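You operate a simulated robot arm through the tools that you are given. There is no shell and no other tool. Be economical: measure what you need, move in short steps, check, and stop when the job is done.

The job below is to be done with a simulated two-armed robot. You get a single attempt, and the scene is never put back.

## Task
Pick up the yellow band battery with one hand, pass it to the other hand and put it on the low shelf of the yellow cart.

Only the result counts: the job must be done as asked and must still hold three seconds after the hand-in. Knocking over, shifting, dropping, spilling or breaking anything else fails it.

## Robot
Two 7-joint arms with two-finger parallel grippers on one trunk, on a base that drives. Base frame: it is fixed to the floor where the robot stands at the start and does not move with it; the origin is under the middle of the robot, x ahead of it, y to its left, z up; the surface under the hand at the start is at about z = 0.85. Lengths are in m, angles in rad, forces in N, time in s.
The left shoulder is at the start at [0.02, 0.17, 1.203], the right one opposite. With the tool pointing down near the work surface each hand reaches from about 0.16 to 0.66 m from the robot's upright axis, wherever it stands, measured 20 degrees to its own side. Places, roughly: low shelf of the yellow cart [0.5, -0.3, 0.3]. Payload 3.8 kg a hand.
The tool frame of a hand sits at the grasp point between the pads (the TCP): z along the fingers, y along the line on which they close. The tips reach 0.03 m beyond it. The gripper opens to 0.11 m. The fingers are 0.02 m wide and 0.01 m thick; the gripper's body (0.048 by 0.112 m) begins 0.055 m behind the TCP.
Orientation is told as [roll, pitch, yaw] about the base's x, y, z axes, in that order, counted from this pose: with the fingers straight down and closing along the base's y, the tool's x points along the base's -x, its y along +y and its z along -z.

## Interface
- The arms move only by the tool move_arm. It takes "left_plan", "right_plan" or both (then of equal length, played together; a hand with none holds still); each is a list of rows, each a list of 6 numbers: the shift along the tool's x, y, z in m, then the turn, a rotation vector about the tool's x, y, z in rad. In form: [[tx, ty, tz, ax, ay, az], ...]. A call has 1 to 10 rows; each row is the pose to reach, as a shift and turn from the pose commanded when the call began, along the tool's axes at that moment. "left_claw" and "right_claw" are, for a hand that has rows, the closure in counts, from 0 (fully open) to 255 (shut), set as the call begins (left out, the last holds). Each row takes 0.2 s and may step no farther than 0.05 m and 0.15 rad from the row before; otherwise, or with a gripper value out of range, the whole call is refused. A pose out of reach is approached as far as the arm can. The call stops where the force on the tool passes 40 N (or 10 N more than at its start, if that is more) or the arm is blocked; 0.2 s more then pass. The fingers move at their own pace (about 0.072 m/s each) and stop on an object; they squeeze with about 20 N. The grip force told is the motor's: it shows also when the fingers shut on nothing. Time passes only in rows, and 0.2 s behind the last, so rows that repeat a pose let the fingers close. It gives the time, the measured TCP pose, the force on the tool (base axes), the opening and the grip force at its end, in the units of the frame above (readings bear some noise), with the torque about the TCP (base axes, N m) and any sound that the robot's microphone picked up, and new pictures: "pictures" is both (left out), scene, wrist or none (wrist: the cameras of the hands that moved).
- Cameras (640 x 400 px; columns grow to the right, rows downward): "scene" is now at [0.1033, -0.0106, 1.3385]; the picture's right is [-0.12, -0.99, 0.00], its down [-0.70, 0.09, -0.71] and it looks along [0.70, -0.09, -0.71] (base axes); focal length 214 px, centre (320, 200). "left" rides on the left gripper at [0.072, -0.017, -0.103] in its tool frame; the picture's right is [0.23, 0.97, 0.00], its down [-0.76, 0.18, -0.62] and it looks along [-0.61, 0.14, 0.78] (tool axes); focal length 222 px, centre (320, 200). "right" rides on the right gripper at [0.072, 0.017, -0.103] in its tool frame; the picture's right is [-0.23, 0.97, 0.00], its down [-0.76, -0.18, -0.62] and it looks along [-0.61, -0.14, 0.78] (tool axes); focal length 222 px, centre (320, 200). There is no depth. A picture from a camera that has moved, and an enlarged one, comes with that camera's place and axes in the base frame and with its lens.
- raise_lower(by): slides the trunk up (or, below 0, down) by that many m; the arms and the scene camera ride with it, the base frame stays. It gives what a move gives, with no picture.
- base_move(legs): drives the robot by 1 to 6 legs, each [ahead, turn to the left] in m and rad, along the robot's own axes; the way and the turn of a leg run together, so that a leg with both is an arc; at most 1.5 m and 3.142 rad a leg. The arms and the cameras ride along, it lands a little off, and it stops where it bumps. It gives what a move gives, and a new picture of the scene camera.
- pan_tilt(pan, tilt): turns the head with the scene camera to pan (to the left, within 1.396 rad either way) and tilt (down, from -0.506 to 1.204), counted from straight ahead of the robot. It gives what a move gives, and a new picture of the scene camera.
- zoom(camera, box): a new picture of the part [left, top, right, bottom] of that camera's present view, enlarged. It takes no simulated time.
- hand_in(): hands the job in; it is judged then, once.

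Work in short steps. Places have to be worked out from the pictures, the camera data and where the tool is seen: move nearer, look again, correct. Check each grasp and each placing, and mend what went wrong. You have 120 turns and 260 pictures in all, those below and enlarged ones among them. Open the grippers and draw the arms clear of the work before you hand the job in, unless the task says otherwise; then end with one line.

The tools are called after ">>>" by a JSON object that holds its "name" and its "arguments". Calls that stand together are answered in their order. move_arm: Moves the arms, as the interface text tells. Its arguments: {"type":"object","properties":{"left_plan":{"type":"array","items":{"type":"array","items":{"type":"number"}}},"left_claw":{"type":"number"},"right_plan":{"type":"array","items":{"type":"array","items":{"type":"number"}}},"right_claw":{"type":"number"},"pictures":{"type":"string","enum":["both","scene","wrist","none"]}},"required":[]} The other tools are called the same way: raise_lower (by) slides the trunk up or down; base_move (legs) drives the base; pan_tilt (pan, tilt) turns the head that bears the scene camera; zoom (camera, box) takes an enlarged picture of a part of a camera's view; hand_in () hands the job in.

At the start:

```text
time: 0.0
left_tcp_pos: [0.4687, 0.0658, 1.18]
left_tcp_rot: [0.001, 0.0, 0.001]
left_wrist_force: [0.6, -1.0, 0.1]
left_wrist_torque: [0.01, 0.0, -0.02]
left_width: 0.1101
left_grasp_force: 0.1
right_tcp_pos: [0.4611, -0.2415, 1.114]
right_tcp_rot: [0.001, 0.0, 0.0]
right_wrist_force: [0.0, 0.1, -0.1]
right_wrist_torque: [-0.02, -0.01, 0.02]
right_width: 0.11
right_grasp_force: 0.0
trunk travel left (down, up): [-0.3, 0.27]
robot x, y, heading: [-0.0025, 0.002, 0.003]
head pan, tilt: [-0.124, 0.782]
```

scene: 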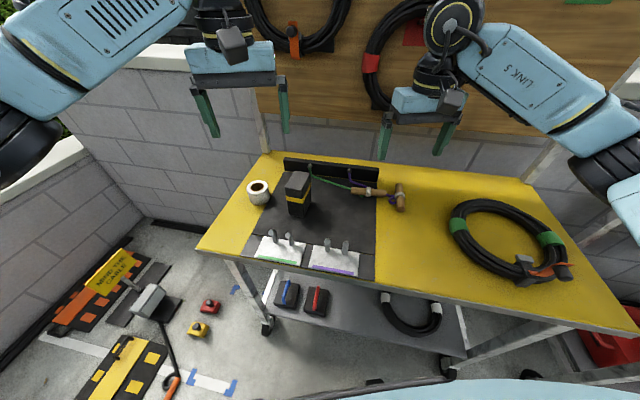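
right: 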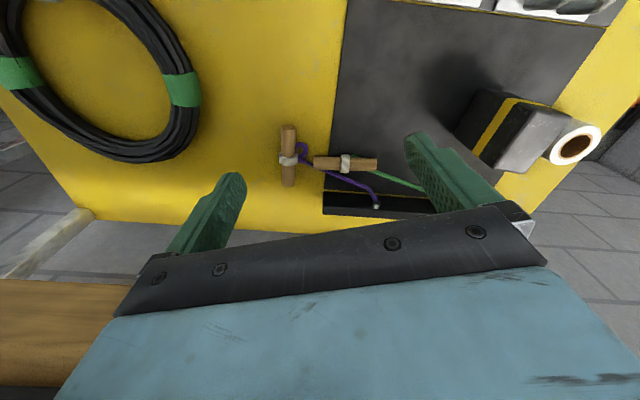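
left: 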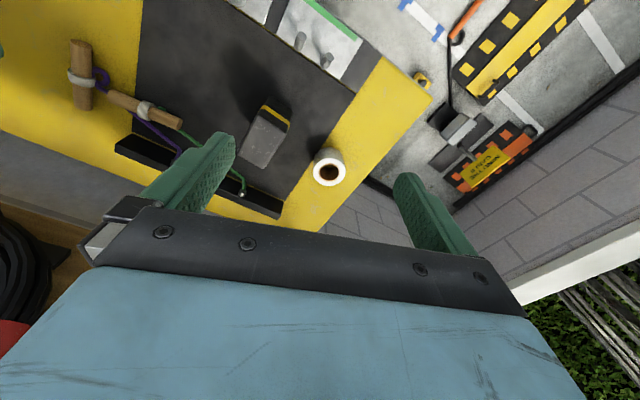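

I'll zoom on the scene to identify the battery and the low shelf.

>>> {"name": "zoom", "arguments": {"camera": "scene", "box": [220, 140, 420, 265]}}

>>> {"name": "zoom", "arguments": {"camera": "scene", "box": [220, 240, 480, 400]}}

>>> {"name": "zoom", "arguments": {"camera": "left", "box": [140, 0, 460, 200]}}

```text
3.20 times, centred on (320, 202) of scene
camera zoom: at [0.1033, -0.0106, 1.3385], right [-0.12, -0.99, 0.0], down [-0.7, 0.09, -0.71], along [0.7, -0.09, -0.71], focal length 686 px, centre (320, 192)
```

zoom: 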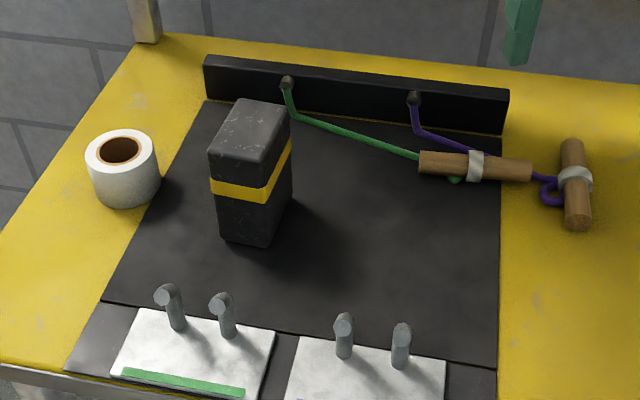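

```text
2.46 times, centred on (350, 320) of scene
camera zoom: at [0.1033, -0.0106, 1.3385], right [-0.12, -0.99, 0.0], down [-0.7, 0.09, -0.71], along [0.7, -0.09, -0.71], focal length 528 px, centre (246, -95)
```

zoom: 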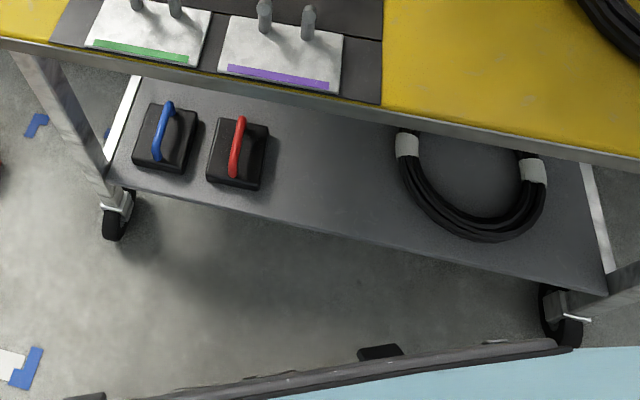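

```text
2.00 times, centred on (300, 100) of left
camera zoom: at [0.3972, 0.0498, 1.285], right [-0.23, 0.97, 0.0], down [0.76, 0.18, 0.62], along [0.61, 0.14, -0.78], focal length 444 px, centre (360, 400)
```

zoom: 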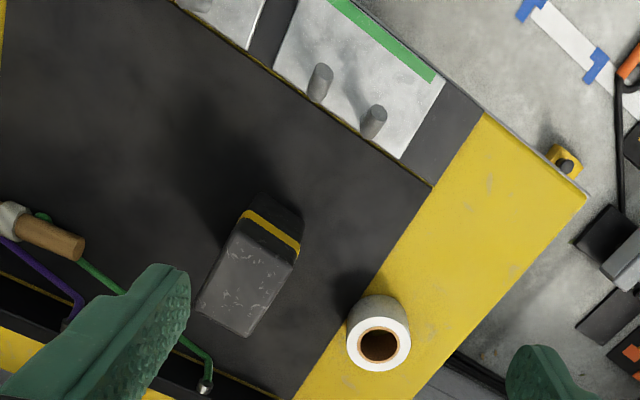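

The battery is a box of about 0.05 x 0.08 x 0.11 m, centred near (0.563, -0.008), yawed about -20°. The low shelf is free around (0.40, -0.2). I move the left hand above the battery, turned to its narrow side.

>>> {"name": "move_arm", "arguments": {"left_plan": [[-0.024, -0.018, 0.02, 0, 0, 0.09], [-0.047, -0.037, 0.04, 0, 0, 0.18], [-0.07, -0.055, 0.06, 0, 0, 0.27], [-0.094, -0.074, 0.08, 0, 0, 0.36], [-0.094, -0.074, 0.08, 0, 0, 0.36]], "left_claw": 40}}

```text
time: 1.2
left_tcp_pos: [0.5615, -0.0075, 1.1001]
left_tcp_rot: [-0.001, -0.002, -0.361]
left_wrist_force: [-0.8, 0.6, -0.3]
left_wrist_torque: [-0.01, -0.01, 0.03]
left_width: 0.0929
left_grasp_force: 0.0
right_tcp_pos: [0.4605, -0.2427, 1.114]
right_tcp_rot: [-0.001, 0.0, 0.001]
right_wrist_force: [-0.1, -0.6, 0.0]
right_wrist_torque: [0.0, -0.01, 0.03]
right_width: 0.1098
right_grasp_force: 0.0
trunk travel left (down, up): [-0.3, 0.27]
robot x, y, heading: [0.0003, 0.002, -0.003]
head pan, tilt: [-0.124, 0.782]
camera scene: at [0.1032, -0.0099, 1.3385], right [-0.12, -0.99, 0.0], down [-0.7, 0.09, -0.71], along [0.7, -0.09, -0.71], focal length 214 px, centre (320, 200)
camera left: at [0.4892, 0.0036, 1.205], right [0.13, 0.99, 0.0], down [0.78, -0.1, 0.62], along [0.62, -0.08, -0.78], focal length 222 px, centre (320, 200)
```

scene: 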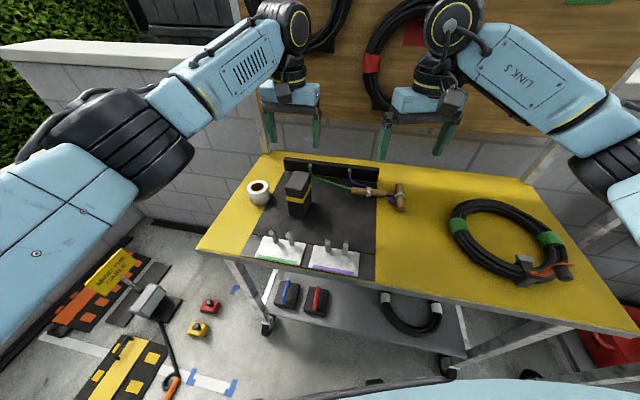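
left: 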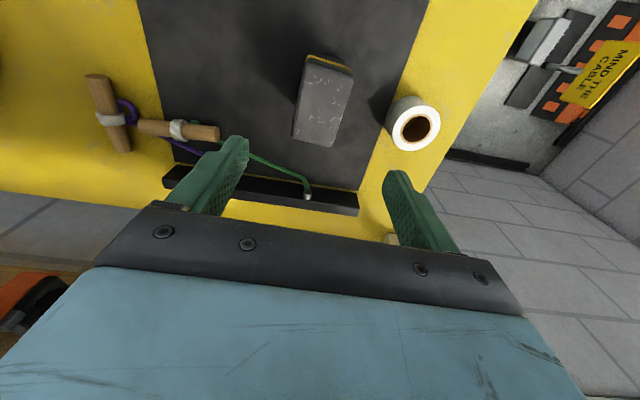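

The estimate holds (battery top centre ≈ (0.560, -0.004), yaw -0.35). I descend to just above it and look.

>>> {"name": "move_arm", "arguments": {"left_plan": [[-0.004, 0.001, 0.04, 0, 0, 0], [-0.008, 0.002, 0.07, 0, 0, 0], [-0.008, 0.002, 0.1, 0, 0, 0], [-0.008, 0.002, 0.1, 0, 0, 0]], "pictures": "both"}}

>>> {"name": "zoom", "arguments": {"camera": "scene", "box": [220, 80, 420, 205]}}

```text
time: 2.2
left_tcp_pos: [0.5691, -0.0093, 1.001]
left_tcp_rot: [0.0, -0.002, -0.359]
left_wrist_force: [-0.2, 0.2, 0.3]
left_wrist_torque: [-0.02, -0.02, 0.0]
left_width: 0.0927
left_grasp_force: 0.0
right_tcp_pos: [0.4605, -0.2439, 1.1143]
right_tcp_rot: [0.0, -0.001, 0.0]
right_wrist_force: [0.7, 0.0, -0.4]
right_wrist_torque: [0.02, 0.03, -0.04]
right_width: 0.1099
right_grasp_force: 0.0
trunk travel left (down, up): [-0.3, 0.27]
robot x, y, heading: [-0.0015, 0.001, 0.002]
head pan, tilt: [-0.124, 0.782]
camera scene: at [0.1031, -0.0106, 1.3385], right [-0.12, -0.99, 0.0], down [-0.7, 0.09, -0.71], along [0.7, -0.09, -0.71], focal length 214 px, centre (320, 200)
camera left: at [0.4971, 0.0015, 1.1047], right [0.13, 0.99, 0.0], down [0.78, -0.1, 0.62], along [0.62, -0.08, -0.78], focal length 222 px, centre (320, 200)
```

scene: 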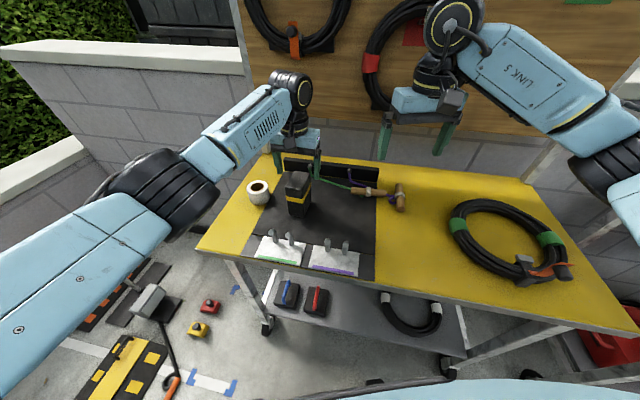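
left: 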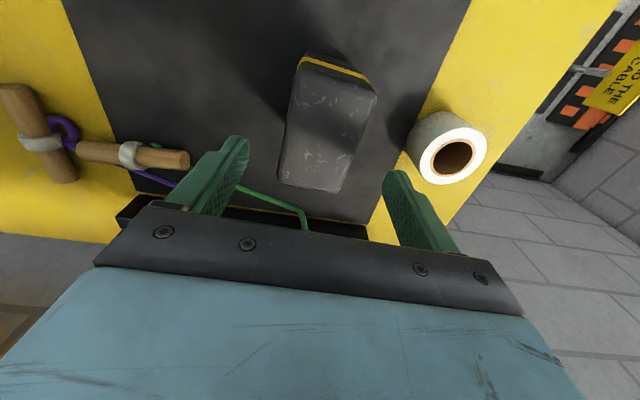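

```text
3.20 times, centred on (320, 142) of scene
camera zoom: at [0.1031, -0.0106, 1.3385], right [-0.12, -0.99, 0.0], down [-0.7, 0.09, -0.71], along [0.7, -0.09, -0.71], focal length 686 px, centre (320, 384)
```

zoom: 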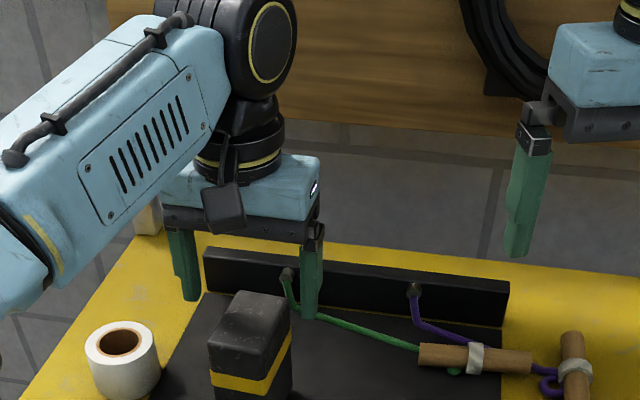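

Box centre confirmed at (0.560, -0.006), top z ≈ 0.958; the fingers straddle it. Descend to z 0.94 and close.

>>> {"name": "move_arm", "arguments": {"left_plan": [[0, 0, 0.03, 0, 0, 0], [0, 0, 0.06, 0, 0, 0], [0, 0, 0.06, 0, 0, 0]], "pictures": "wrist"}}

>>> {"name": "move_arm", "arguments": {"left_plan": [[0, 0, 0, 0, 0, 0], [0, 0, 0, 0, 0, 0], [0, 0, 0, 0, 0, 0], [0, 0, 0, 0, 0, 0]], "left_claw": 255}}

```text
time: 3.0
left_tcp_pos: [0.5706, -0.0083, 0.9399]
left_tcp_rot: [-0.001, 0.001, -0.362]
left_wrist_force: [-1.1, -0.4, -0.2]
left_wrist_torque: [-0.01, -0.03, -0.04]
left_width: 0.0928
left_grasp_force: 0.1
right_tcp_pos: [0.4607, -0.2438, 1.1141]
right_tcp_rot: [0.001, 0.001, 0.0]
right_wrist_force: [-0.8, 0.3, -0.2]
right_wrist_torque: [0.01, -0.02, -0.02]
right_width: 0.1101
right_grasp_force: 0.0
trunk travel left (down, up): [-0.3, 0.27]
robot x, y, heading: [0.0011, -0.0017, -0.002]
head pan, tilt: [-0.124, 0.782]
camera left: at [0.4978, 0.0024, 1.0447], right [0.13, 0.99, 0.0], down [0.78, -0.1, 0.62], along [0.62, -0.08, -0.78], focal length 222 px, centre (320, 200)
```

left: 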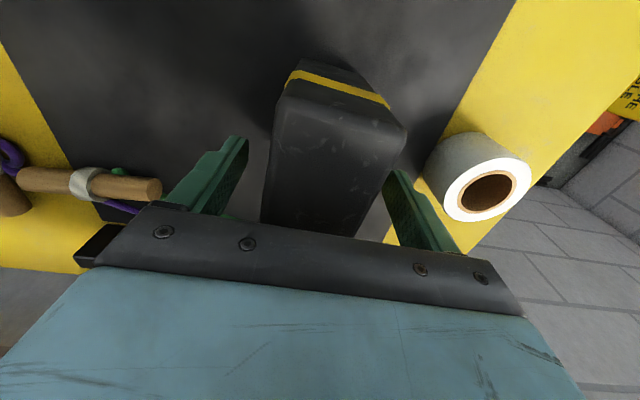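

```text
time: 4.0
left_tcp_pos: [0.5695, -0.0096, 0.9405]
left_tcp_rot: [-0.002, 0.001, -0.361]
left_wrist_force: [0.1, -4.4, 0.7]
left_wrist_torque: [-0.24, -0.07, -0.04]
left_width: 0.0502
left_grasp_force: 19.9
right_tcp_pos: [0.4597, -0.2436, 1.1138]
right_tcp_rot: [0.0, -0.001, 0.0]
right_wrist_force: [0.1, 0.4, -0.3]
right_wrist_torque: [0.01, 0.04, 0.01]
right_width: 0.1102
right_grasp_force: 0.2
trunk travel left (down, up): [-0.3, 0.27]
robot x, y, heading: [-0.0018, -0.0026, -0.002]
head pan, tilt: [-0.124, 0.782]
camera scene: at [0.1031, -0.0111, 1.3385], right [-0.12, -0.99, 0.0], down [-0.7, 0.09, -0.71], along [0.7, -0.09, -0.71], focal length 214 px, centre (320, 200)
camera left: at [0.4977, 0.0016, 1.0453], right [0.13, 0.99, 0.0], down [0.78, -0.1, 0.62], along [0.62, -0.08, -0.78], focal length 222 px, centre (320, 200)
```

scene: 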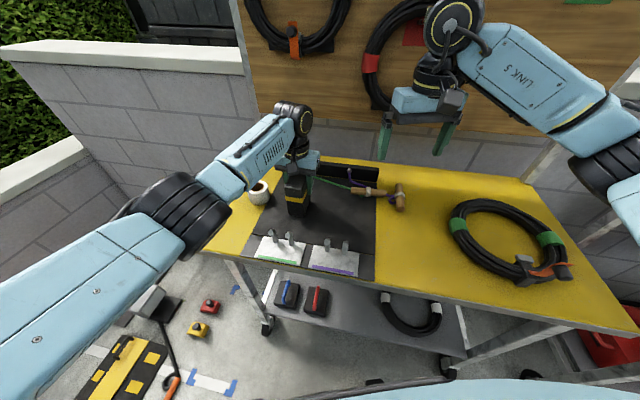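
left: 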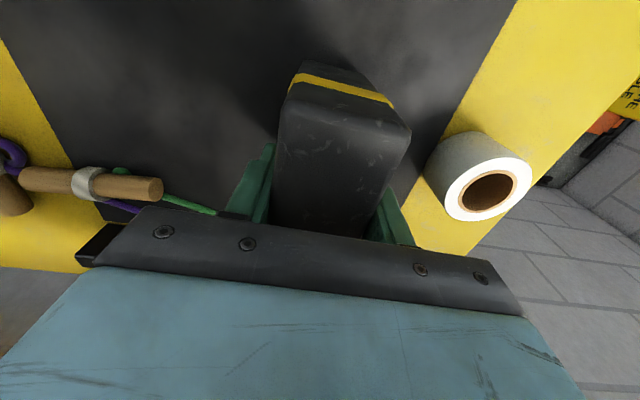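

Gripped at 0.050 m width. Lift straight up.

>>> {"name": "move_arm", "arguments": {"left_plan": [[0, 0, -0.02, 0, 0, 0], [0, 0, -0.06, 0, 0, 0], [0, 0, -0.1, 0, 0, 0], [0, 0, -0.14, 0, 0, 0], [0, 0, -0.18, 0, 0, 0], [0, 0, -0.18, 0, 0, 0]]}}

```text
time: 5.4
left_tcp_pos: [0.5677, -0.0102, 1.1213]
left_tcp_rot: [-0.001, 0.002, -0.36]
left_wrist_force: [0.5, 0.6, -3.8]
left_wrist_torque: [0.0, -0.05, 0.0]
left_width: 0.0499
left_grasp_force: 19.8
right_tcp_pos: [0.4607, -0.2421, 1.1134]
right_tcp_rot: [0.0, 0.001, -0.001]
right_wrist_force: [0.2, -0.4, -0.3]
right_wrist_torque: [0.02, 0.01, -0.01]
right_width: 0.11
right_grasp_force: 0.1
trunk travel left (down, up): [-0.3, 0.27]
robot x, y, heading: [-0.0002, -0.0005, -0.005]
head pan, tilt: [-0.124, 0.782]
camera scene: at [0.104, -0.0105, 1.3384], right [-0.12, -0.99, 0.0], down [-0.7, 0.09, -0.71], along [0.7, -0.09, -0.71], focal length 214 px, centre (320, 200)
camera left: at [0.4949, 0.0005, 1.2258], right [0.13, 0.99, 0.0], down [0.78, -0.1, 0.62], along [0.62, -0.08, -0.78], focal length 222 px, centre (320, 200)
```

scene: 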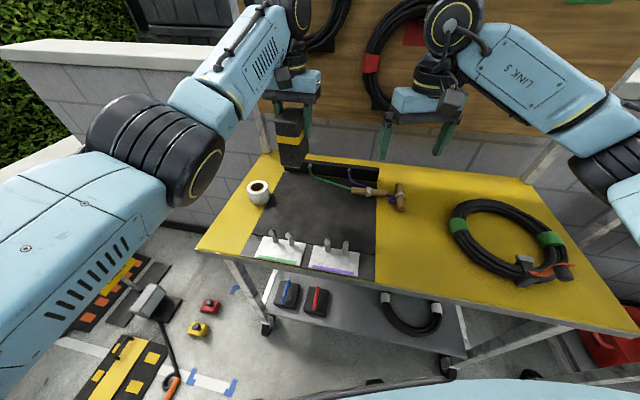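
left: 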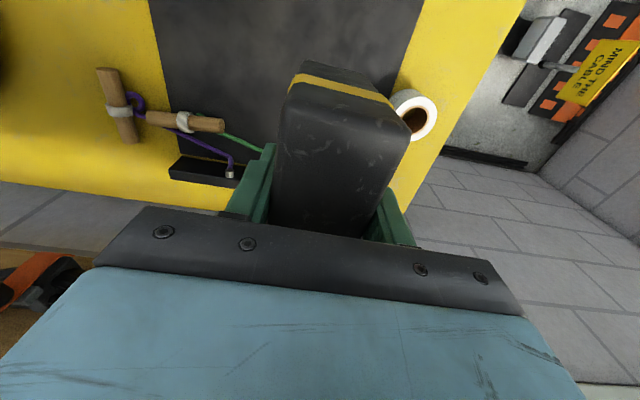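

The battery (~0.4 kg) is held. Next the left hand lifts a bit and turns the battery so its near face looks back-right, toward the right hand.

>>> {"name": "move_arm", "arguments": {"left_plan": [[0.001, 0.008, -0.005, 0, 0, -0.1325], [0.002, 0.015, -0.01, 0, 0, -0.265], [0.004, 0.023, -0.015, 0, 0, -0.3975], [0.005, 0.03, -0.02, 0, 0, -0.53], [0.006, 0.038, -0.025, 0, 0, -0.6625], [0.0075, 0.045, -0.03, 0, 0, -0.795], [0.009, 0.053, -0.035, 0, 0, -0.9275], [0.01, 0.06, -0.04, 0, 0, -1.06], [0.01, 0.06, -0.04, 0, 0, -1.06]]}}

```text
time: 7.4
left_tcp_pos: [0.5816, 0.0505, 1.1604]
left_tcp_rot: [0.0, 0.002, 0.702]
left_wrist_force: [-0.7, -0.1, -3.7]
left_wrist_torque: [0.07, -0.06, -0.07]
left_width: 0.0499
left_grasp_force: 20.1
right_tcp_pos: [0.4614, -0.2437, 1.1123]
right_tcp_rot: [0.001, 0.001, 0.0]
right_wrist_force: [0.5, -0.1, 1.0]
right_wrist_torque: [-0.02, 0.03, -0.03]
right_width: 0.11
right_grasp_force: 0.1
trunk travel left (down, up): [-0.3, 0.27]
robot x, y, heading: [0.0002, -0.0013, -0.001]
head pan, tilt: [-0.124, 0.782]
camera scene: at [0.1037, -0.0107, 1.3384], right [-0.12, -0.99, 0.0], down [-0.7, 0.09, -0.71], along [0.7, -0.09, -0.71], focal length 214 px, centre (320, 200)
camera left: at [0.538, -0.0084, 1.2639], right [-0.8, 0.6, 0.0], down [0.47, 0.63, 0.62], along [0.37, 0.5, -0.78], focal length 222 px, centre (320, 200)
```

scene: 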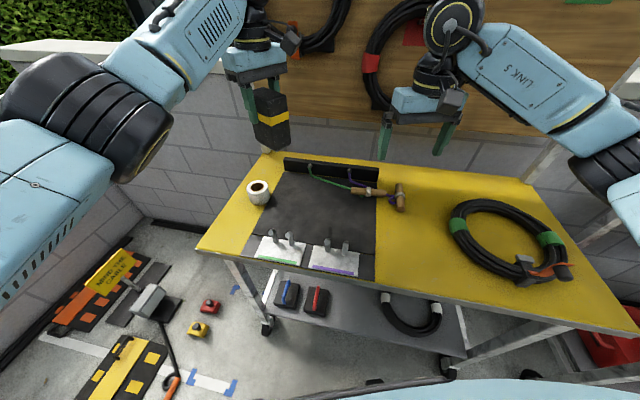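
left: 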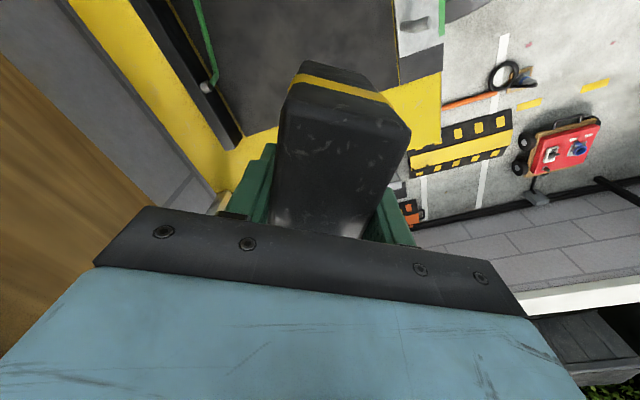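

Left stands at (0.58, 0.05, 1.16), yaw 0.70. I bring the right hand, open, to a pre-grasp 0.12 m back, fingers pitched 35° below horizontal at yaw 0.7.

>>> {"name": "move_arm", "arguments": {"right_plan": [[-0.0029, 0.0238, -0.0063, -0.0373, -0.1021, -0.0716], [-0.0058, 0.0476, -0.0127, -0.0745, -0.2042, -0.1432], [-0.0087, 0.0713, -0.019, -0.1118, -0.3063, -0.2147], [-0.0116, 0.0951, -0.0253, -0.1491, -0.4084, -0.2863], [-0.0144, 0.1189, -0.0317, -0.1863, -0.5104, -0.3579], [-0.0173, 0.1427, -0.038, -0.2236, -0.6125, -0.4295], [-0.0202, 0.1664, -0.0443, -0.2609, -0.7146, -0.501], [-0.0231, 0.1902, -0.0507, -0.2981, -0.8167, -0.5726], [-0.026, 0.214, -0.057, -0.3354, -0.9188, -0.6442], [-0.026, 0.214, -0.057, -0.3354, -0.9188, -0.6442]], "right_claw": 0}}

```text
time: 9.6
left_tcp_pos: [0.5808, 0.0506, 1.1599]
left_tcp_rot: [0.0, 0.001, 0.7]
left_wrist_force: [0.2, 0.5, -3.6]
left_wrist_torque: [0.02, -0.03, 0.02]
left_width: 0.0497
left_grasp_force: 19.5
right_tcp_pos: [0.4877, -0.0296, 1.1693]
right_tcp_rot: [0.0, -0.961, 0.701]
right_wrist_force: [-0.1, -0.3, -0.5]
right_wrist_torque: [0.0, 0.0, 0.02]
right_width: 0.1099
right_grasp_force: 0.0
trunk travel left (down, up): [-0.3, 0.27]
robot x, y, heading: [0.002, -0.0025, 0.002]
head pan, tilt: [-0.124, 0.782]
camera scene: at [0.1036, -0.0108, 1.3385], right [-0.12, -0.99, 0.0], down [-0.7, 0.09, -0.71], along [0.7, -0.09, -0.71], focal length 214 px, centre (320, 200)
camera right: at [0.3793, -0.0959, 1.1697], right [-0.53, 0.83, 0.19], down [0.06, -0.18, 0.98], along [0.85, 0.53, 0.05], focal length 222 px, centre (320, 200)
```

scene: 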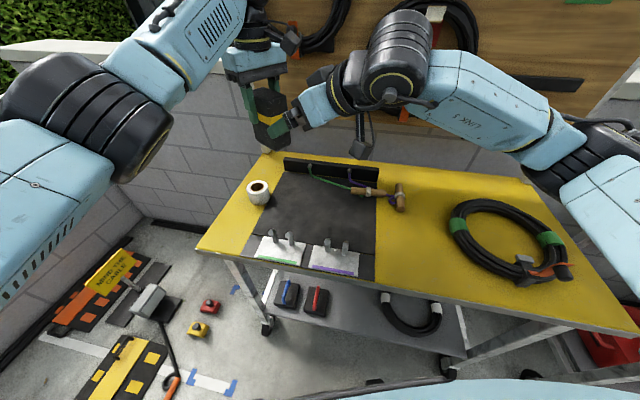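
right: 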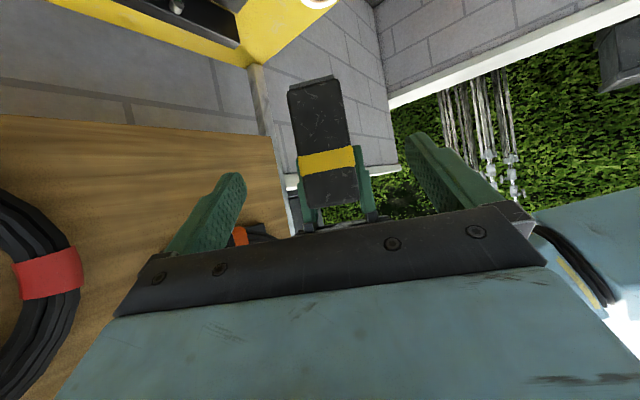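

Geometry looks right: the battery is centred between the open right fingers. Advance 0.09 first, check clearance.

>>> {"name": "move_arm", "arguments": {"right_plan": [[0, 0.001, 0.03, 0, 0, 0], [0, 0.001, 0.06, 0, 0, 0], [0, 0.001, 0.09, 0, 0, 0], [0, 0.001, 0.09, 0, 0, 0]]}}

>>> {"name": "zoom", "arguments": {"camera": "scene", "box": [190, 20, 390, 145]}}

```text
time: 10.6
left_tcp_pos: [0.5811, 0.0505, 1.1599]
left_tcp_rot: [0.0, 0.0, 0.701]
left_wrist_force: [-0.4, -0.4, -4.7]
left_wrist_torque: [0.04, -0.02, 0.02]
left_width: 0.0502
left_grasp_force: 20.2
right_tcp_pos: [0.5439, 0.0193, 1.1196]
right_tcp_rot: [0.0, -0.96, 0.7]
right_wrist_force: [0.2, 0.2, 0.7]
right_wrist_torque: [0.01, 0.01, -0.03]
right_width: 0.1099
right_grasp_force: 0.0
trunk travel left (down, up): [-0.3, 0.27]
robot x, y, heading: [-0.0023, -0.0011, 0.005]
head pan, tilt: [-0.124, 0.782]
camera scene: at [0.1033, -0.011, 1.3385], right [-0.12, -0.99, 0.0], down [-0.7, 0.09, -0.71], along [0.7, -0.09, -0.71], focal length 214 px, centre (320, 200)
camera right: at [0.4358, -0.0472, 1.119], right [-0.53, 0.83, 0.19], down [0.06, -0.18, 0.98], along [0.85, 0.53, 0.05], focal length 222 px, centre (320, 200)
```

scene: 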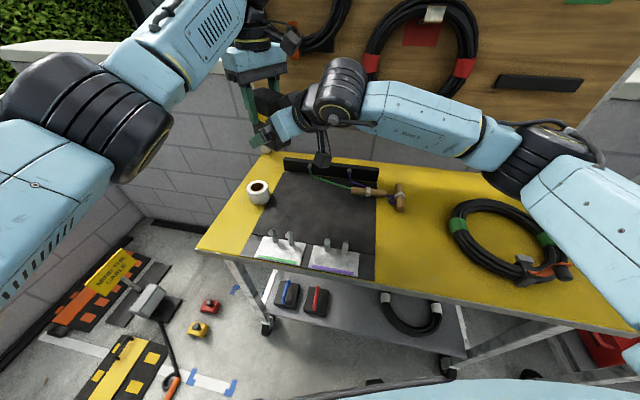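
right: 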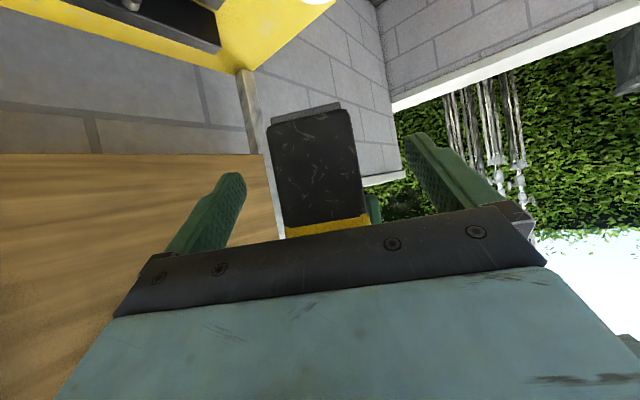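

```text
3.20 times, centred on (290, 82) of scene
camera zoom: at [0.1033, -0.011, 1.3385], right [-0.12, -0.99, 0.0], down [-0.7, 0.09, -0.71], along [0.7, -0.09, -0.71], focal length 686 px, centre (416, 576)
```

zoom: 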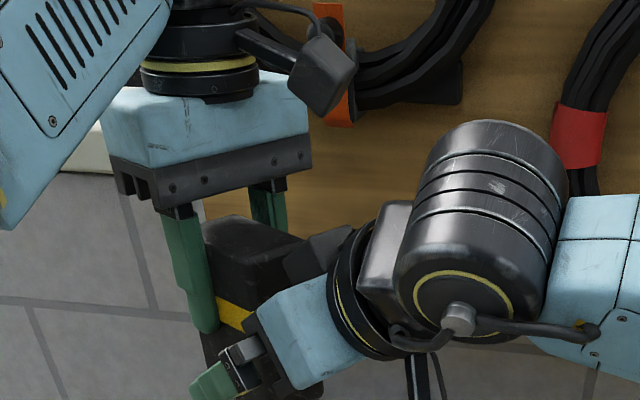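

Clear so far; advance the last 0.029 m and close the right hand.

>>> {"name": "move_arm", "arguments": {"right_plan": [[0, 0, 0.015, 0, 0, 0], [0, 0, 0.029, 0, 0, 0], [0, 0, 0.029, 0, 0, 0]], "pictures": "wrist"}}

>>> {"name": "zoom", "arguments": {"camera": "scene", "box": [190, 20, 390, 145]}}

```text
time: 11.4
left_tcp_pos: [0.5816, 0.0519, 1.1597]
left_tcp_rot: [0.003, 0.001, 0.703]
left_wrist_force: [9.1, 9.1, -6.4]
left_wrist_torque: [-0.03, 0.0, -0.15]
left_width: 0.0498
left_grasp_force: 20.5
right_tcp_pos: [0.561, 0.0338, 1.1008]
right_tcp_rot: [-0.001, -0.96, 0.7]
right_wrist_force: [-9.0, -9.9, 2.4]
right_wrist_torque: [0.66, -0.58, 0.04]
right_width: 0.1101
right_grasp_force: 0.1
trunk travel left (down, up): [-0.3, 0.27]
robot x, y, heading: [-0.0007, -0.001, -0.003]
head pan, tilt: [-0.124, 0.782]
camera right: at [0.4538, -0.0323, 1.1016], right [-0.53, 0.83, 0.19], down [0.06, -0.18, 0.98], along [0.85, 0.53, 0.05], focal length 222 px, centre (320, 200)
```

right: 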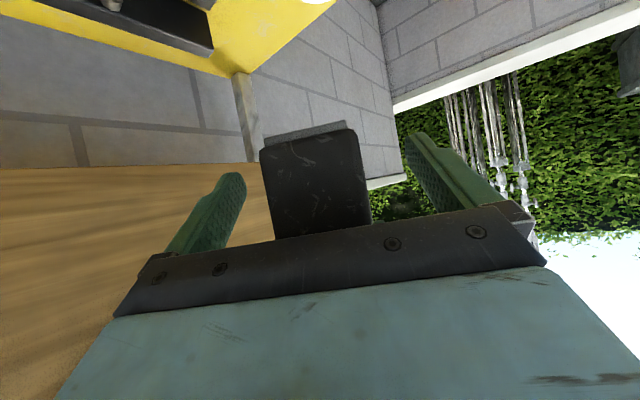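

```text
3.20 times, centred on (290, 82) of scene
camera zoom: at [0.1035, -0.0109, 1.3385], right [-0.12, -0.99, 0.0], down [-0.7, 0.09, -0.71], along [0.7, -0.09, -0.71], focal length 686 px, centre (416, 576)
```

zoom: 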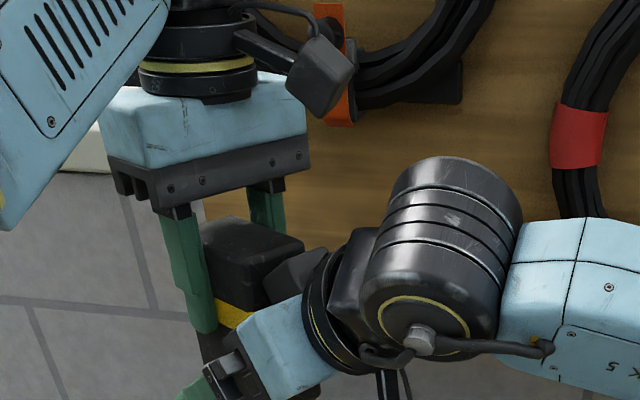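

The right palm touches the battery's near face (~13 N). I back off 7 mm, then close.

>>> {"name": "move_arm", "arguments": {"right_plan": [[0, 0, -0.007, 0, 0, 0], [0, 0, -0.007, 0, 0, 0]], "pictures": "none"}}

>>> {"name": "move_arm", "arguments": {"right_plan": [[0, 0, 0, 0, 0, 0], [0, 0, 0, 0, 0, 0], [0, 0, 0, 0, 0, 0], [0, 0, 0, 0, 0, 0]], "right_claw": 255, "pictures": "wrist"}}

>>> {"name": "zoom", "arguments": {"camera": "scene", "box": [190, 20, 390, 145]}}

```text
time: 12.0
left_tcp_pos: [0.5816, 0.0494, 1.159]
left_tcp_rot: [0.0, 0.003, 0.699]
left_wrist_force: [0.5, 0.1, -3.9]
left_wrist_torque: [0.03, -0.02, 0.0]
left_width: 0.05
left_grasp_force: 20.4
right_tcp_pos: [0.5564, 0.031, 1.1052]
right_tcp_rot: [0.001, -0.958, 0.7]
right_wrist_force: [-1.2, 0.9, -0.6]
right_wrist_torque: [-0.02, 0.01, -0.01]
right_width: 0.1098
right_grasp_force: 0.1
trunk travel left (down, up): [-0.3, 0.27]
robot x, y, heading: [-0.0003, 0.0011, -0.001]
head pan, tilt: [-0.124, 0.782]
```

```text
time: 13.0
left_tcp_pos: [0.5815, 0.0504, 1.159]
left_tcp_rot: [0.001, 0.001, 0.701]
left_wrist_force: [-3.4, 1.8, -4.4]
left_wrist_torque: [0.04, -0.04, -0.3]
left_width: 0.05
left_grasp_force: 19.8
right_tcp_pos: [0.5574, 0.0319, 1.1064]
right_tcp_rot: [0.0, -0.961, 0.698]
right_wrist_force: [3.5, -1.6, 0.2]
right_wrist_torque: [0.06, 0.25, 0.23]
right_width: 0.0499
right_grasp_force: 20.2
trunk travel left (down, up): [-0.3, 0.27]
robot x, y, heading: [0.0021, -0.002, 0.003]
head pan, tilt: [-0.124, 0.782]
camera right: at [0.4497, -0.0362, 1.1067], right [-0.53, 0.83, 0.19], down [0.06, -0.18, 0.98], along [0.85, 0.53, 0.05], focal length 222 px, centre (320, 200)
```

right: 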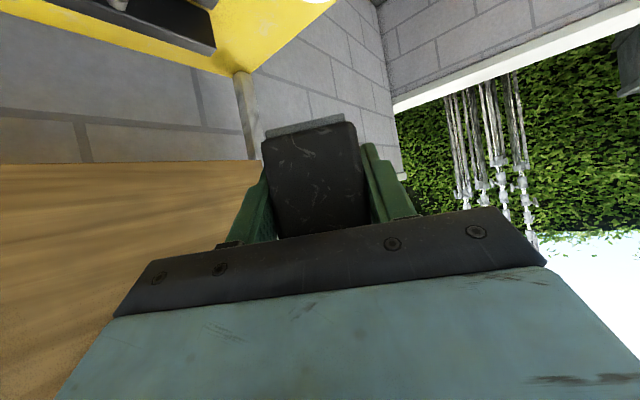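

```text
3.20 times, centred on (290, 82) of scene
camera zoom: at [0.1037, -0.0106, 1.3384], right [-0.12, -0.99, 0.0], down [-0.7, 0.09, -0.71], along [0.7, -0.09, -0.71], focal length 686 px, centre (416, 576)
```

zoom: 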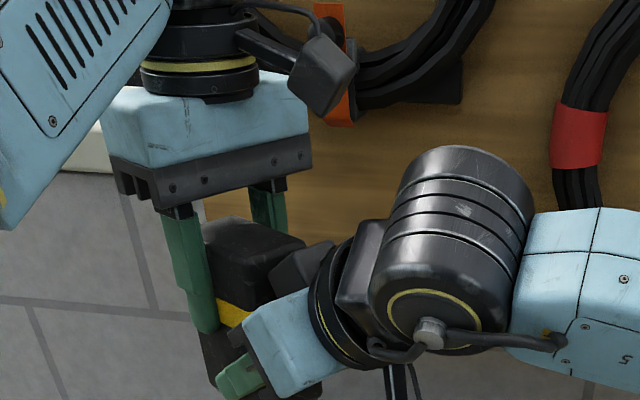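

Both hands grip at 0.050 m. Release the left and lift it straight up.

>>> {"name": "move_arm", "arguments": {"left_plan": [[0, 0, 0, 0, 0, 0], [0, 0, 0, 0, 0, 0], [0, 0, 0, 0, 0, 0]], "left_claw": 60, "pictures": "none"}}

>>> {"name": "move_arm", "arguments": {"left_plan": [[0, 0, -0.03, 0, 0, 0], [0, 0, -0.07, 0, 0, 0], [0, 0, -0.11, 0, 0, 0], [0, 0, -0.11, 0, 0, 0]]}}

```text
time: 13.8
left_tcp_pos: [0.5815, 0.0512, 1.1607]
left_tcp_rot: [0.0, 0.001, 0.699]
left_wrist_force: [-0.5, 0.1, -1.0]
left_wrist_torque: [-0.01, 0.0, 0.0]
left_width: 0.0844
left_grasp_force: 0.0
right_tcp_pos: [0.5556, 0.0314, 1.1063]
right_tcp_rot: [0.0, -0.96, 0.701]
right_wrist_force: [0.3, -0.1, 0.1]
right_wrist_torque: [-0.06, 0.11, -0.01]
right_width: 0.05
right_grasp_force: 20.1
trunk travel left (down, up): [-0.3, 0.27]
robot x, y, heading: [-0.0015, -0.0, 0.003]
head pan, tilt: [-0.124, 0.782]
```

```text
time: 14.8
left_tcp_pos: [0.567, 0.0576, 1.248]
left_tcp_rot: [0.001, 0.0, 0.7]
left_wrist_force: [0.6, -0.3, 0.1]
left_wrist_torque: [-0.01, 0.0, 0.0]
left_width: 0.0843
left_grasp_force: 0.1
left hand out of reach, approached as far as the arm can: row 2, 3, 4
right_tcp_pos: [0.5573, 0.0307, 1.1071]
right_tcp_rot: [0.0, -0.958, 0.701]
right_wrist_force: [-0.2, -0.6, 0.4]
right_wrist_torque: [-0.04, 0.08, 0.01]
right_width: 0.0499
right_grasp_force: 19.7
trunk travel left (down, up): [-0.3, 0.27]
robot x, y, heading: [-0.0013, 0.0007, -0.004]
head pan, tilt: [-0.124, 0.782]
camera scene: at [0.1036, -0.0105, 1.3384], right [-0.12, -0.99, 0.0], down [-0.7, 0.09, -0.71], along [0.7, -0.09, -0.71], focal length 214 px, centre (320, 200)
camera left: at [0.5228, -0.0011, 1.3526], right [-0.8, 0.6, 0.0], down [0.47, 0.63, 0.62], along [0.37, 0.5, -0.78], focal length 222 px, centre (320, 200)
```

scene: 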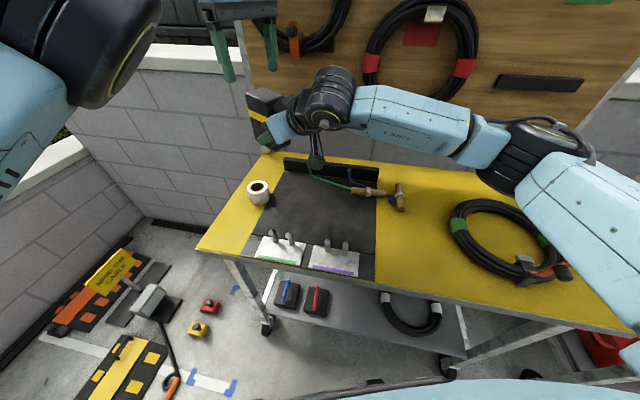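
left: 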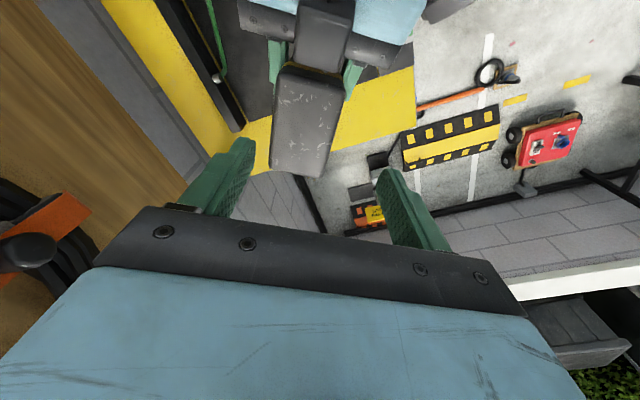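

Handover done; the right holds it alone. Move the left hand back and to the left, clear of everything.

>>> {"name": "move_arm", "arguments": {"left_plan": [[0.006, 0.041, 0.005, 0, 0, 0.08], [0.012, 0.082, 0.01, 0, 0, 0.17], [0.018, 0.123, 0.02, 0, 0, 0.26], [0.025, 0.165, 0.03, 0, 0, 0.35], [0.031, 0.206, 0.03, 0, 0, 0.43], [0.037, 0.247, 0.03, 0, 0, 0.52], [0.043, 0.288, 0.03, 0, 0, 0.61], [0.05, 0.329, 0.03, 0, 0, 0.7]], "pictures": "scene"}}

```text
time: 16.6
left_tcp_pos: [0.5912, 0.2768, 1.2548]
left_tcp_rot: [-0.001, 0.003, 0.029]
left_wrist_force: [0.2, 0.0, -0.6]
left_wrist_torque: [-0.04, -0.01, 0.02]
left_width: 0.0841
left_grasp_force: 0.1
left hand out of reach, approached as far as the arm can: row 1, 2, 3, 4, 5, 6, 7, 8
right_tcp_pos: [0.5564, 0.0323, 1.1063]
right_tcp_rot: [-0.001, -0.958, 0.701]
right_wrist_force: [0.3, 0.9, -0.4]
right_wrist_torque: [-0.06, 0.08, 0.03]
right_width: 0.0499
right_grasp_force: 19.8
trunk travel left (down, up): [-0.3, 0.27]
robot x, y, heading: [-0.0023, -0.0004, -0.003]
head pan, tilt: [-0.124, 0.782]
camera scene: at [0.1041, -0.0096, 1.3384], right [-0.12, -0.99, 0.0], down [-0.7, 0.09, -0.71], along [0.7, -0.09, -0.71], focal length 214 px, centre (320, 200)
```

scene: 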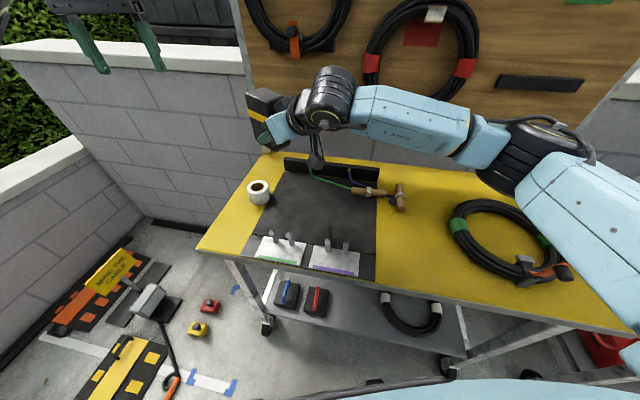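

The left stopped short of where I commanded. Lower it slightly to get back within reach and see where it goes.

>>> {"name": "move_arm", "arguments": {"left_plan": [[0, 0, 0.02, 0, 0, 0], [0, 0, 0.04, 0, 0, 0], [0, 0, 0.06, 0, 0, 0], [0, 0, 0.08, 0, 0, 0]], "pictures": "none"}}

```text
time: 17.6
left_tcp_pos: [0.6153, 0.2751, 1.1864]
left_tcp_rot: [0.0, 0.005, -0.001]
left_wrist_force: [0.1, -0.3, -1.2]
left_wrist_torque: [0.0, -0.01, -0.01]
left_width: 0.0841
left_grasp_force: 0.0
left hand out of reach, approached as far as the arm can: row 1, 2, 3, 4
right_tcp_pos: [0.5573, 0.0313, 1.106]
right_tcp_rot: [0.0, -0.96, 0.698]
right_wrist_force: [0.0, -0.4, -0.2]
right_wrist_torque: [-0.06, 0.05, 0.01]
right_width: 0.0497
right_grasp_force: 19.6
trunk travel left (down, up): [-0.3, 0.27]
robot x, y, heading: [-0.0009, -0.0006, 0.0]
head pan, tilt: [-0.124, 0.782]
```

>>> {"name": "move_arm", "arguments": {"left_plan": [[0, 0, 0.03, 0, 0, 0], [0, 0, 0.06, 0, 0, 0], [-0.04, 0, 0.08, 0, 0, 0], [-0.08, 0, 0.1, 0, 0, 0], [-0.1, 0, 0.1, 0, 0, 0]], "pictures": "scene"}}

```text
time: 18.8
left_tcp_pos: [0.6354, 0.2798, 1.094]
left_tcp_rot: [0.0, 0.002, -0.001]
left_wrist_force: [0.6, 0.0, 0.2]
left_wrist_torque: [-0.01, 0.03, 0.01]
left_width: 0.0843
left_grasp_force: 0.1
left hand out of reach, approached as far as the arm can: row 1, 2, 3, 4, 5
right_tcp_pos: [0.557, 0.032, 1.1054]
right_tcp_rot: [0.001, -0.959, 0.701]
right_wrist_force: [1.0, -0.4, -0.3]
right_wrist_torque: [-0.07, 0.06, -0.04]
right_width: 0.0496
right_grasp_force: 19.8
trunk travel left (down, up): [-0.3, 0.27]
robot x, y, heading: [-0.0021, -0.0004, -0.0]
head pan, tilt: [-0.124, 0.782]
camera scene: at [0.104, -0.0102, 1.3384], right [-0.12, -0.99, 0.0], down [-0.7, 0.09, -0.71], along [0.7, -0.09, -0.71], focal length 214 px, centre (320, 200)
```

scene: 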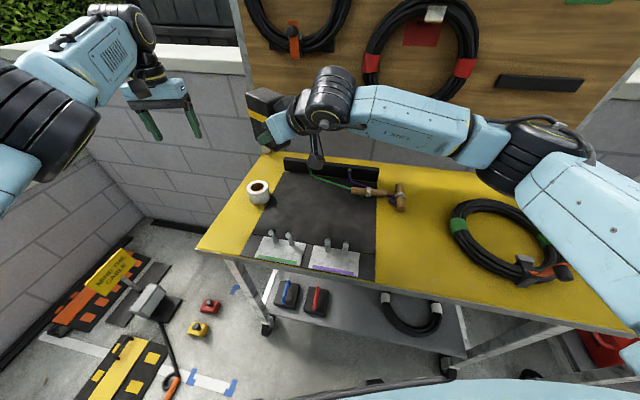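

Mis-signed that one; now pull back toward the robot (tool +x).

>>> {"name": "move_arm", "arguments": {"left_plan": [[0.04, 0, 0, 0, 0, 0], [0.08, 0, 0, 0, 0, 0], [0.12, 0, 0, 0, 0, 0], [0.16, 0, 0, 0, 0, 0], [0.2, 0, 0, 0, 0, 0], [0.24, 0, 0, 0, 0, 0], [0.28, 0, 0, 0, 0, 0]], "pictures": "none"}}

```text
time: 20.4
left_tcp_pos: [0.6238, 0.2949, 1.1433]
left_tcp_rot: [0.001, 0.001, -0.002]
left_wrist_force: [0.4, -0.8, 0.0]
left_wrist_torque: [0.03, 0.0, -0.01]
left_width: 0.0841
left_grasp_force: 0.1
left hand out of reach, approached as far as the arm can: row 1, 2, 3, 4, 5, 6, 7
right_tcp_pos: [0.5573, 0.0304, 1.1064]
right_tcp_rot: [0.001, -0.96, 0.701]
right_wrist_force: [-0.6, -0.6, -0.7]
right_wrist_torque: [-0.05, 0.04, 0.02]
right_width: 0.05
right_grasp_force: 20.0
trunk travel left (down, up): [-0.3, 0.27]
robot x, y, heading: [0.0007, -0.0001, 0.004]
head pan, tilt: [-0.124, 0.782]
```

The left arm seems stuck in an awkward configuration near its outer limit, but clear of things. I'll back the base off; first look to both sides for obstacles behind.

>>> {"name": "pan_tilt", "arguments": {"pan": 1.396, "tilt": 0.7}}

>>> {"name": "pan_tilt", "arguments": {"pan": -1.396, "tilt": 0.7}}

```text
time: 22.0
left_tcp_pos: [0.6242, 0.296, 1.1429]
left_tcp_rot: [-0.001, 0.002, 0.002]
left_wrist_force: [-0.2, -0.4, 0.6]
left_wrist_torque: [0.02, -0.02, 0.03]
left_width: 0.0842
left_grasp_force: 0.0
right_tcp_pos: [0.5562, 0.0306, 1.1064]
right_tcp_rot: [0.0, -0.958, 0.701]
right_wrist_force: [0.6, 0.0, 0.2]
right_wrist_torque: [-0.05, 0.07, -0.01]
right_width: 0.0498
right_grasp_force: 19.4
trunk travel left (down, up): [-0.3, 0.27]
robot x, y, heading: [0.0012, 0.0004, -0.001]
head pan, tilt: [1.396, 0.7]
camera scene: at [0.0377, 0.0832, 1.3454], right [0.98, -0.17, 0.0], down [-0.11, -0.63, -0.76], along [0.13, 0.75, -0.64], focal length 214 px, centre (320, 200)
```

scene: 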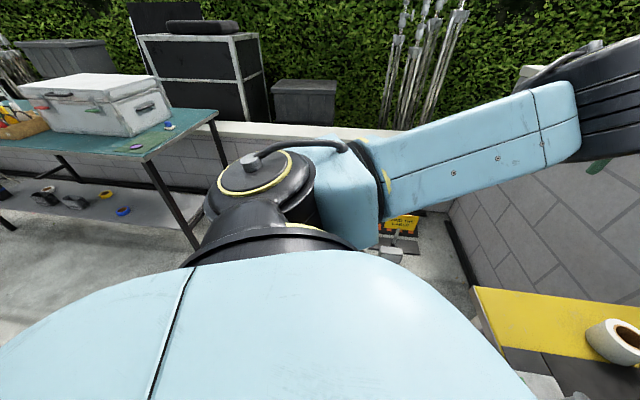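

```text
time: 24.5
left_tcp_pos: [0.625, 0.2945, 1.143]
left_tcp_rot: [0.0, 0.002, 0.0]
left_wrist_force: [-0.3, 0.5, -0.1]
left_wrist_torque: [0.0, 0.02, 0.03]
left_width: 0.084
left_grasp_force: 0.0
right_tcp_pos: [0.5567, 0.0316, 1.1069]
right_tcp_rot: [0.001, -0.958, 0.701]
right_wrist_force: [-0.3, 0.2, 0.3]
right_wrist_torque: [-0.03, 0.09, 0.05]
right_width: 0.0498
right_grasp_force: 20.4
trunk travel left (down, up): [-0.3, 0.27]
robot x, y, heading: [-0.001, 0.0028, 0.002]
head pan, tilt: [-1.396, 0.7]
camera scene: at [0.0377, -0.0841, 1.3454], right [-0.98, -0.17, 0.0], down [-0.11, 0.63, -0.76], along [0.13, -0.75, -0.64], focal length 214 px, centre (320, 200)
```

scene: 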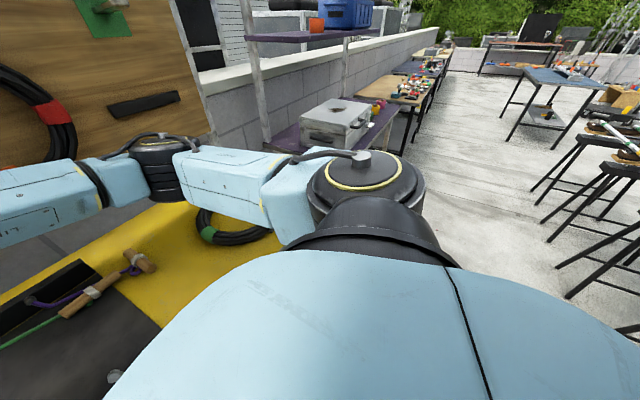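

Behind is clear for over 1 m. Restore the head and back the base off by 0.45 m with the hands high.

>>> {"name": "pan_tilt", "arguments": {"pan": -0.2, "tilt": 0.75}}

>>> {"name": "base_move", "arguments": {"legs": [[-0.45, 0.0]]}}

```text
time: 25.9
left_tcp_pos: [0.624, 0.295, 1.1439]
left_tcp_rot: [0.001, 0.002, -0.001]
left_wrist_force: [-0.1, 0.5, 0.1]
left_wrist_torque: [-0.01, 0.03, -0.02]
left_width: 0.0843
left_grasp_force: 0.2
right_tcp_pos: [0.558, 0.0305, 1.1069]
right_tcp_rot: [0.001, -0.957, 0.701]
right_wrist_force: [0.1, -0.3, 0.0]
right_wrist_torque: [-0.05, 0.06, -0.05]
right_width: 0.0497
right_grasp_force: 19.7
trunk travel left (down, up): [-0.3, 0.27]
robot x, y, heading: [-0.0004, -0.0022, 0.001]
head pan, tilt: [-0.201, 0.75]
camera scene: at [0.1041, -0.0171, 1.3411], right [-0.2, -0.98, 0.0], down [-0.67, 0.14, -0.73], along [0.72, -0.15, -0.68], focal length 214 px, centre (320, 200)
```

scene: 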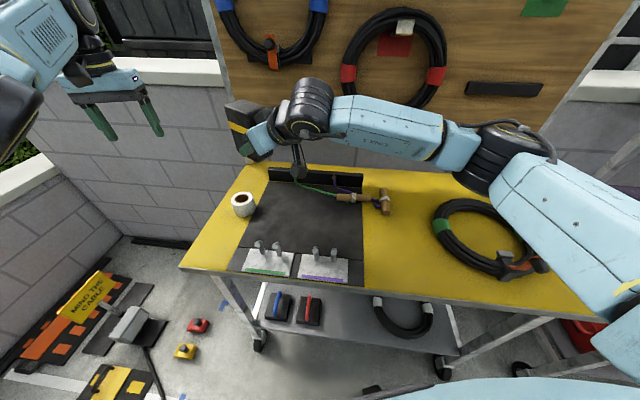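

```text
time: 28.6
left_tcp_pos: [0.1605, 0.3009, 1.1431]
left_tcp_rot: [-0.002, 0.002, 0.017]
left_wrist_force: [0.3, 0.0, -0.2]
left_wrist_torque: [0.03, 0.01, -0.02]
left_width: 0.0842
left_grasp_force: 0.1
right_tcp_pos: [0.0963, 0.0367, 1.1065]
right_tcp_rot: [-0.001, -0.96, 0.718]
right_wrist_force: [0.6, -0.2, 0.6]
right_wrist_torque: [-0.04, 0.05, 0.0]
right_width: 0.0499
right_grasp_force: 19.6
trunk travel left (down, up): [-0.3, 0.27]
robot x, y, heading: [-0.4596, -0.0038, 0.02]
head pan, tilt: [-0.201, 0.75]
camera scene: at [-0.3549, -0.019, 1.3411], right [-0.18, -0.98, 0.0], down [-0.67, 0.13, -0.73], along [0.72, -0.13, -0.68], focal length 214 px, centre (320, 200)
```

scene: 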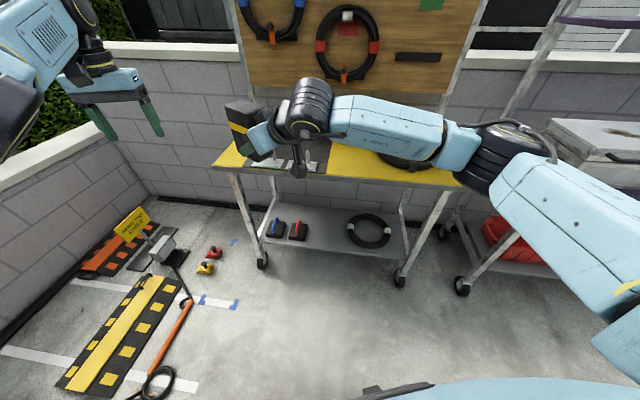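

Backed off well; the low shelf has a clear gap between the red-handled box and the cable. Lower the trunk 0.3 m.

>>> {"name": "raise_lower", "arguments": {"by": -0.3}}

>>> {"name": "zoom", "arguments": {"camera": "scene", "box": [0, 0, 640, 400]}}

```text
time: 31.6
left_tcp_pos: [0.1609, 0.3007, 0.8429]
left_tcp_rot: [-0.001, 0.002, 0.016]
left_wrist_force: [0.2, 0.2, 0.0]
left_wrist_torque: [0.01, -0.01, 0.0]
left_width: 0.0841
left_grasp_force: 0.1
right_tcp_pos: [0.0969, 0.0354, 0.8064]
right_tcp_rot: [0.0, -0.958, 0.715]
right_wrist_force: [-0.2, 1.0, -0.2]
right_wrist_torque: [-0.07, 0.08, -0.03]
right_width: 0.0498
right_grasp_force: 20.1
trunk travel left (down, up): [0.0, 0.57]
robot x, y, heading: [-0.4538, -0.007, 0.016]
head pan, tilt: [-0.201, 0.75]
```

```text
1.00 times, centred on (320, 200) of scene (not enlarged: the box is as wide or as high as the picture)
camera zoom: at [-0.3545, -0.019, 1.0412], right [-0.18, -0.98, 0.0], down [-0.67, 0.13, -0.73], along [0.72, -0.13, -0.68], focal length 214 px, centre (320, 200)
```

zoom: 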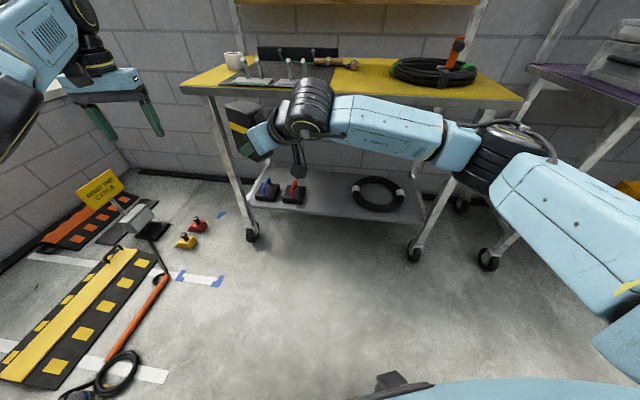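

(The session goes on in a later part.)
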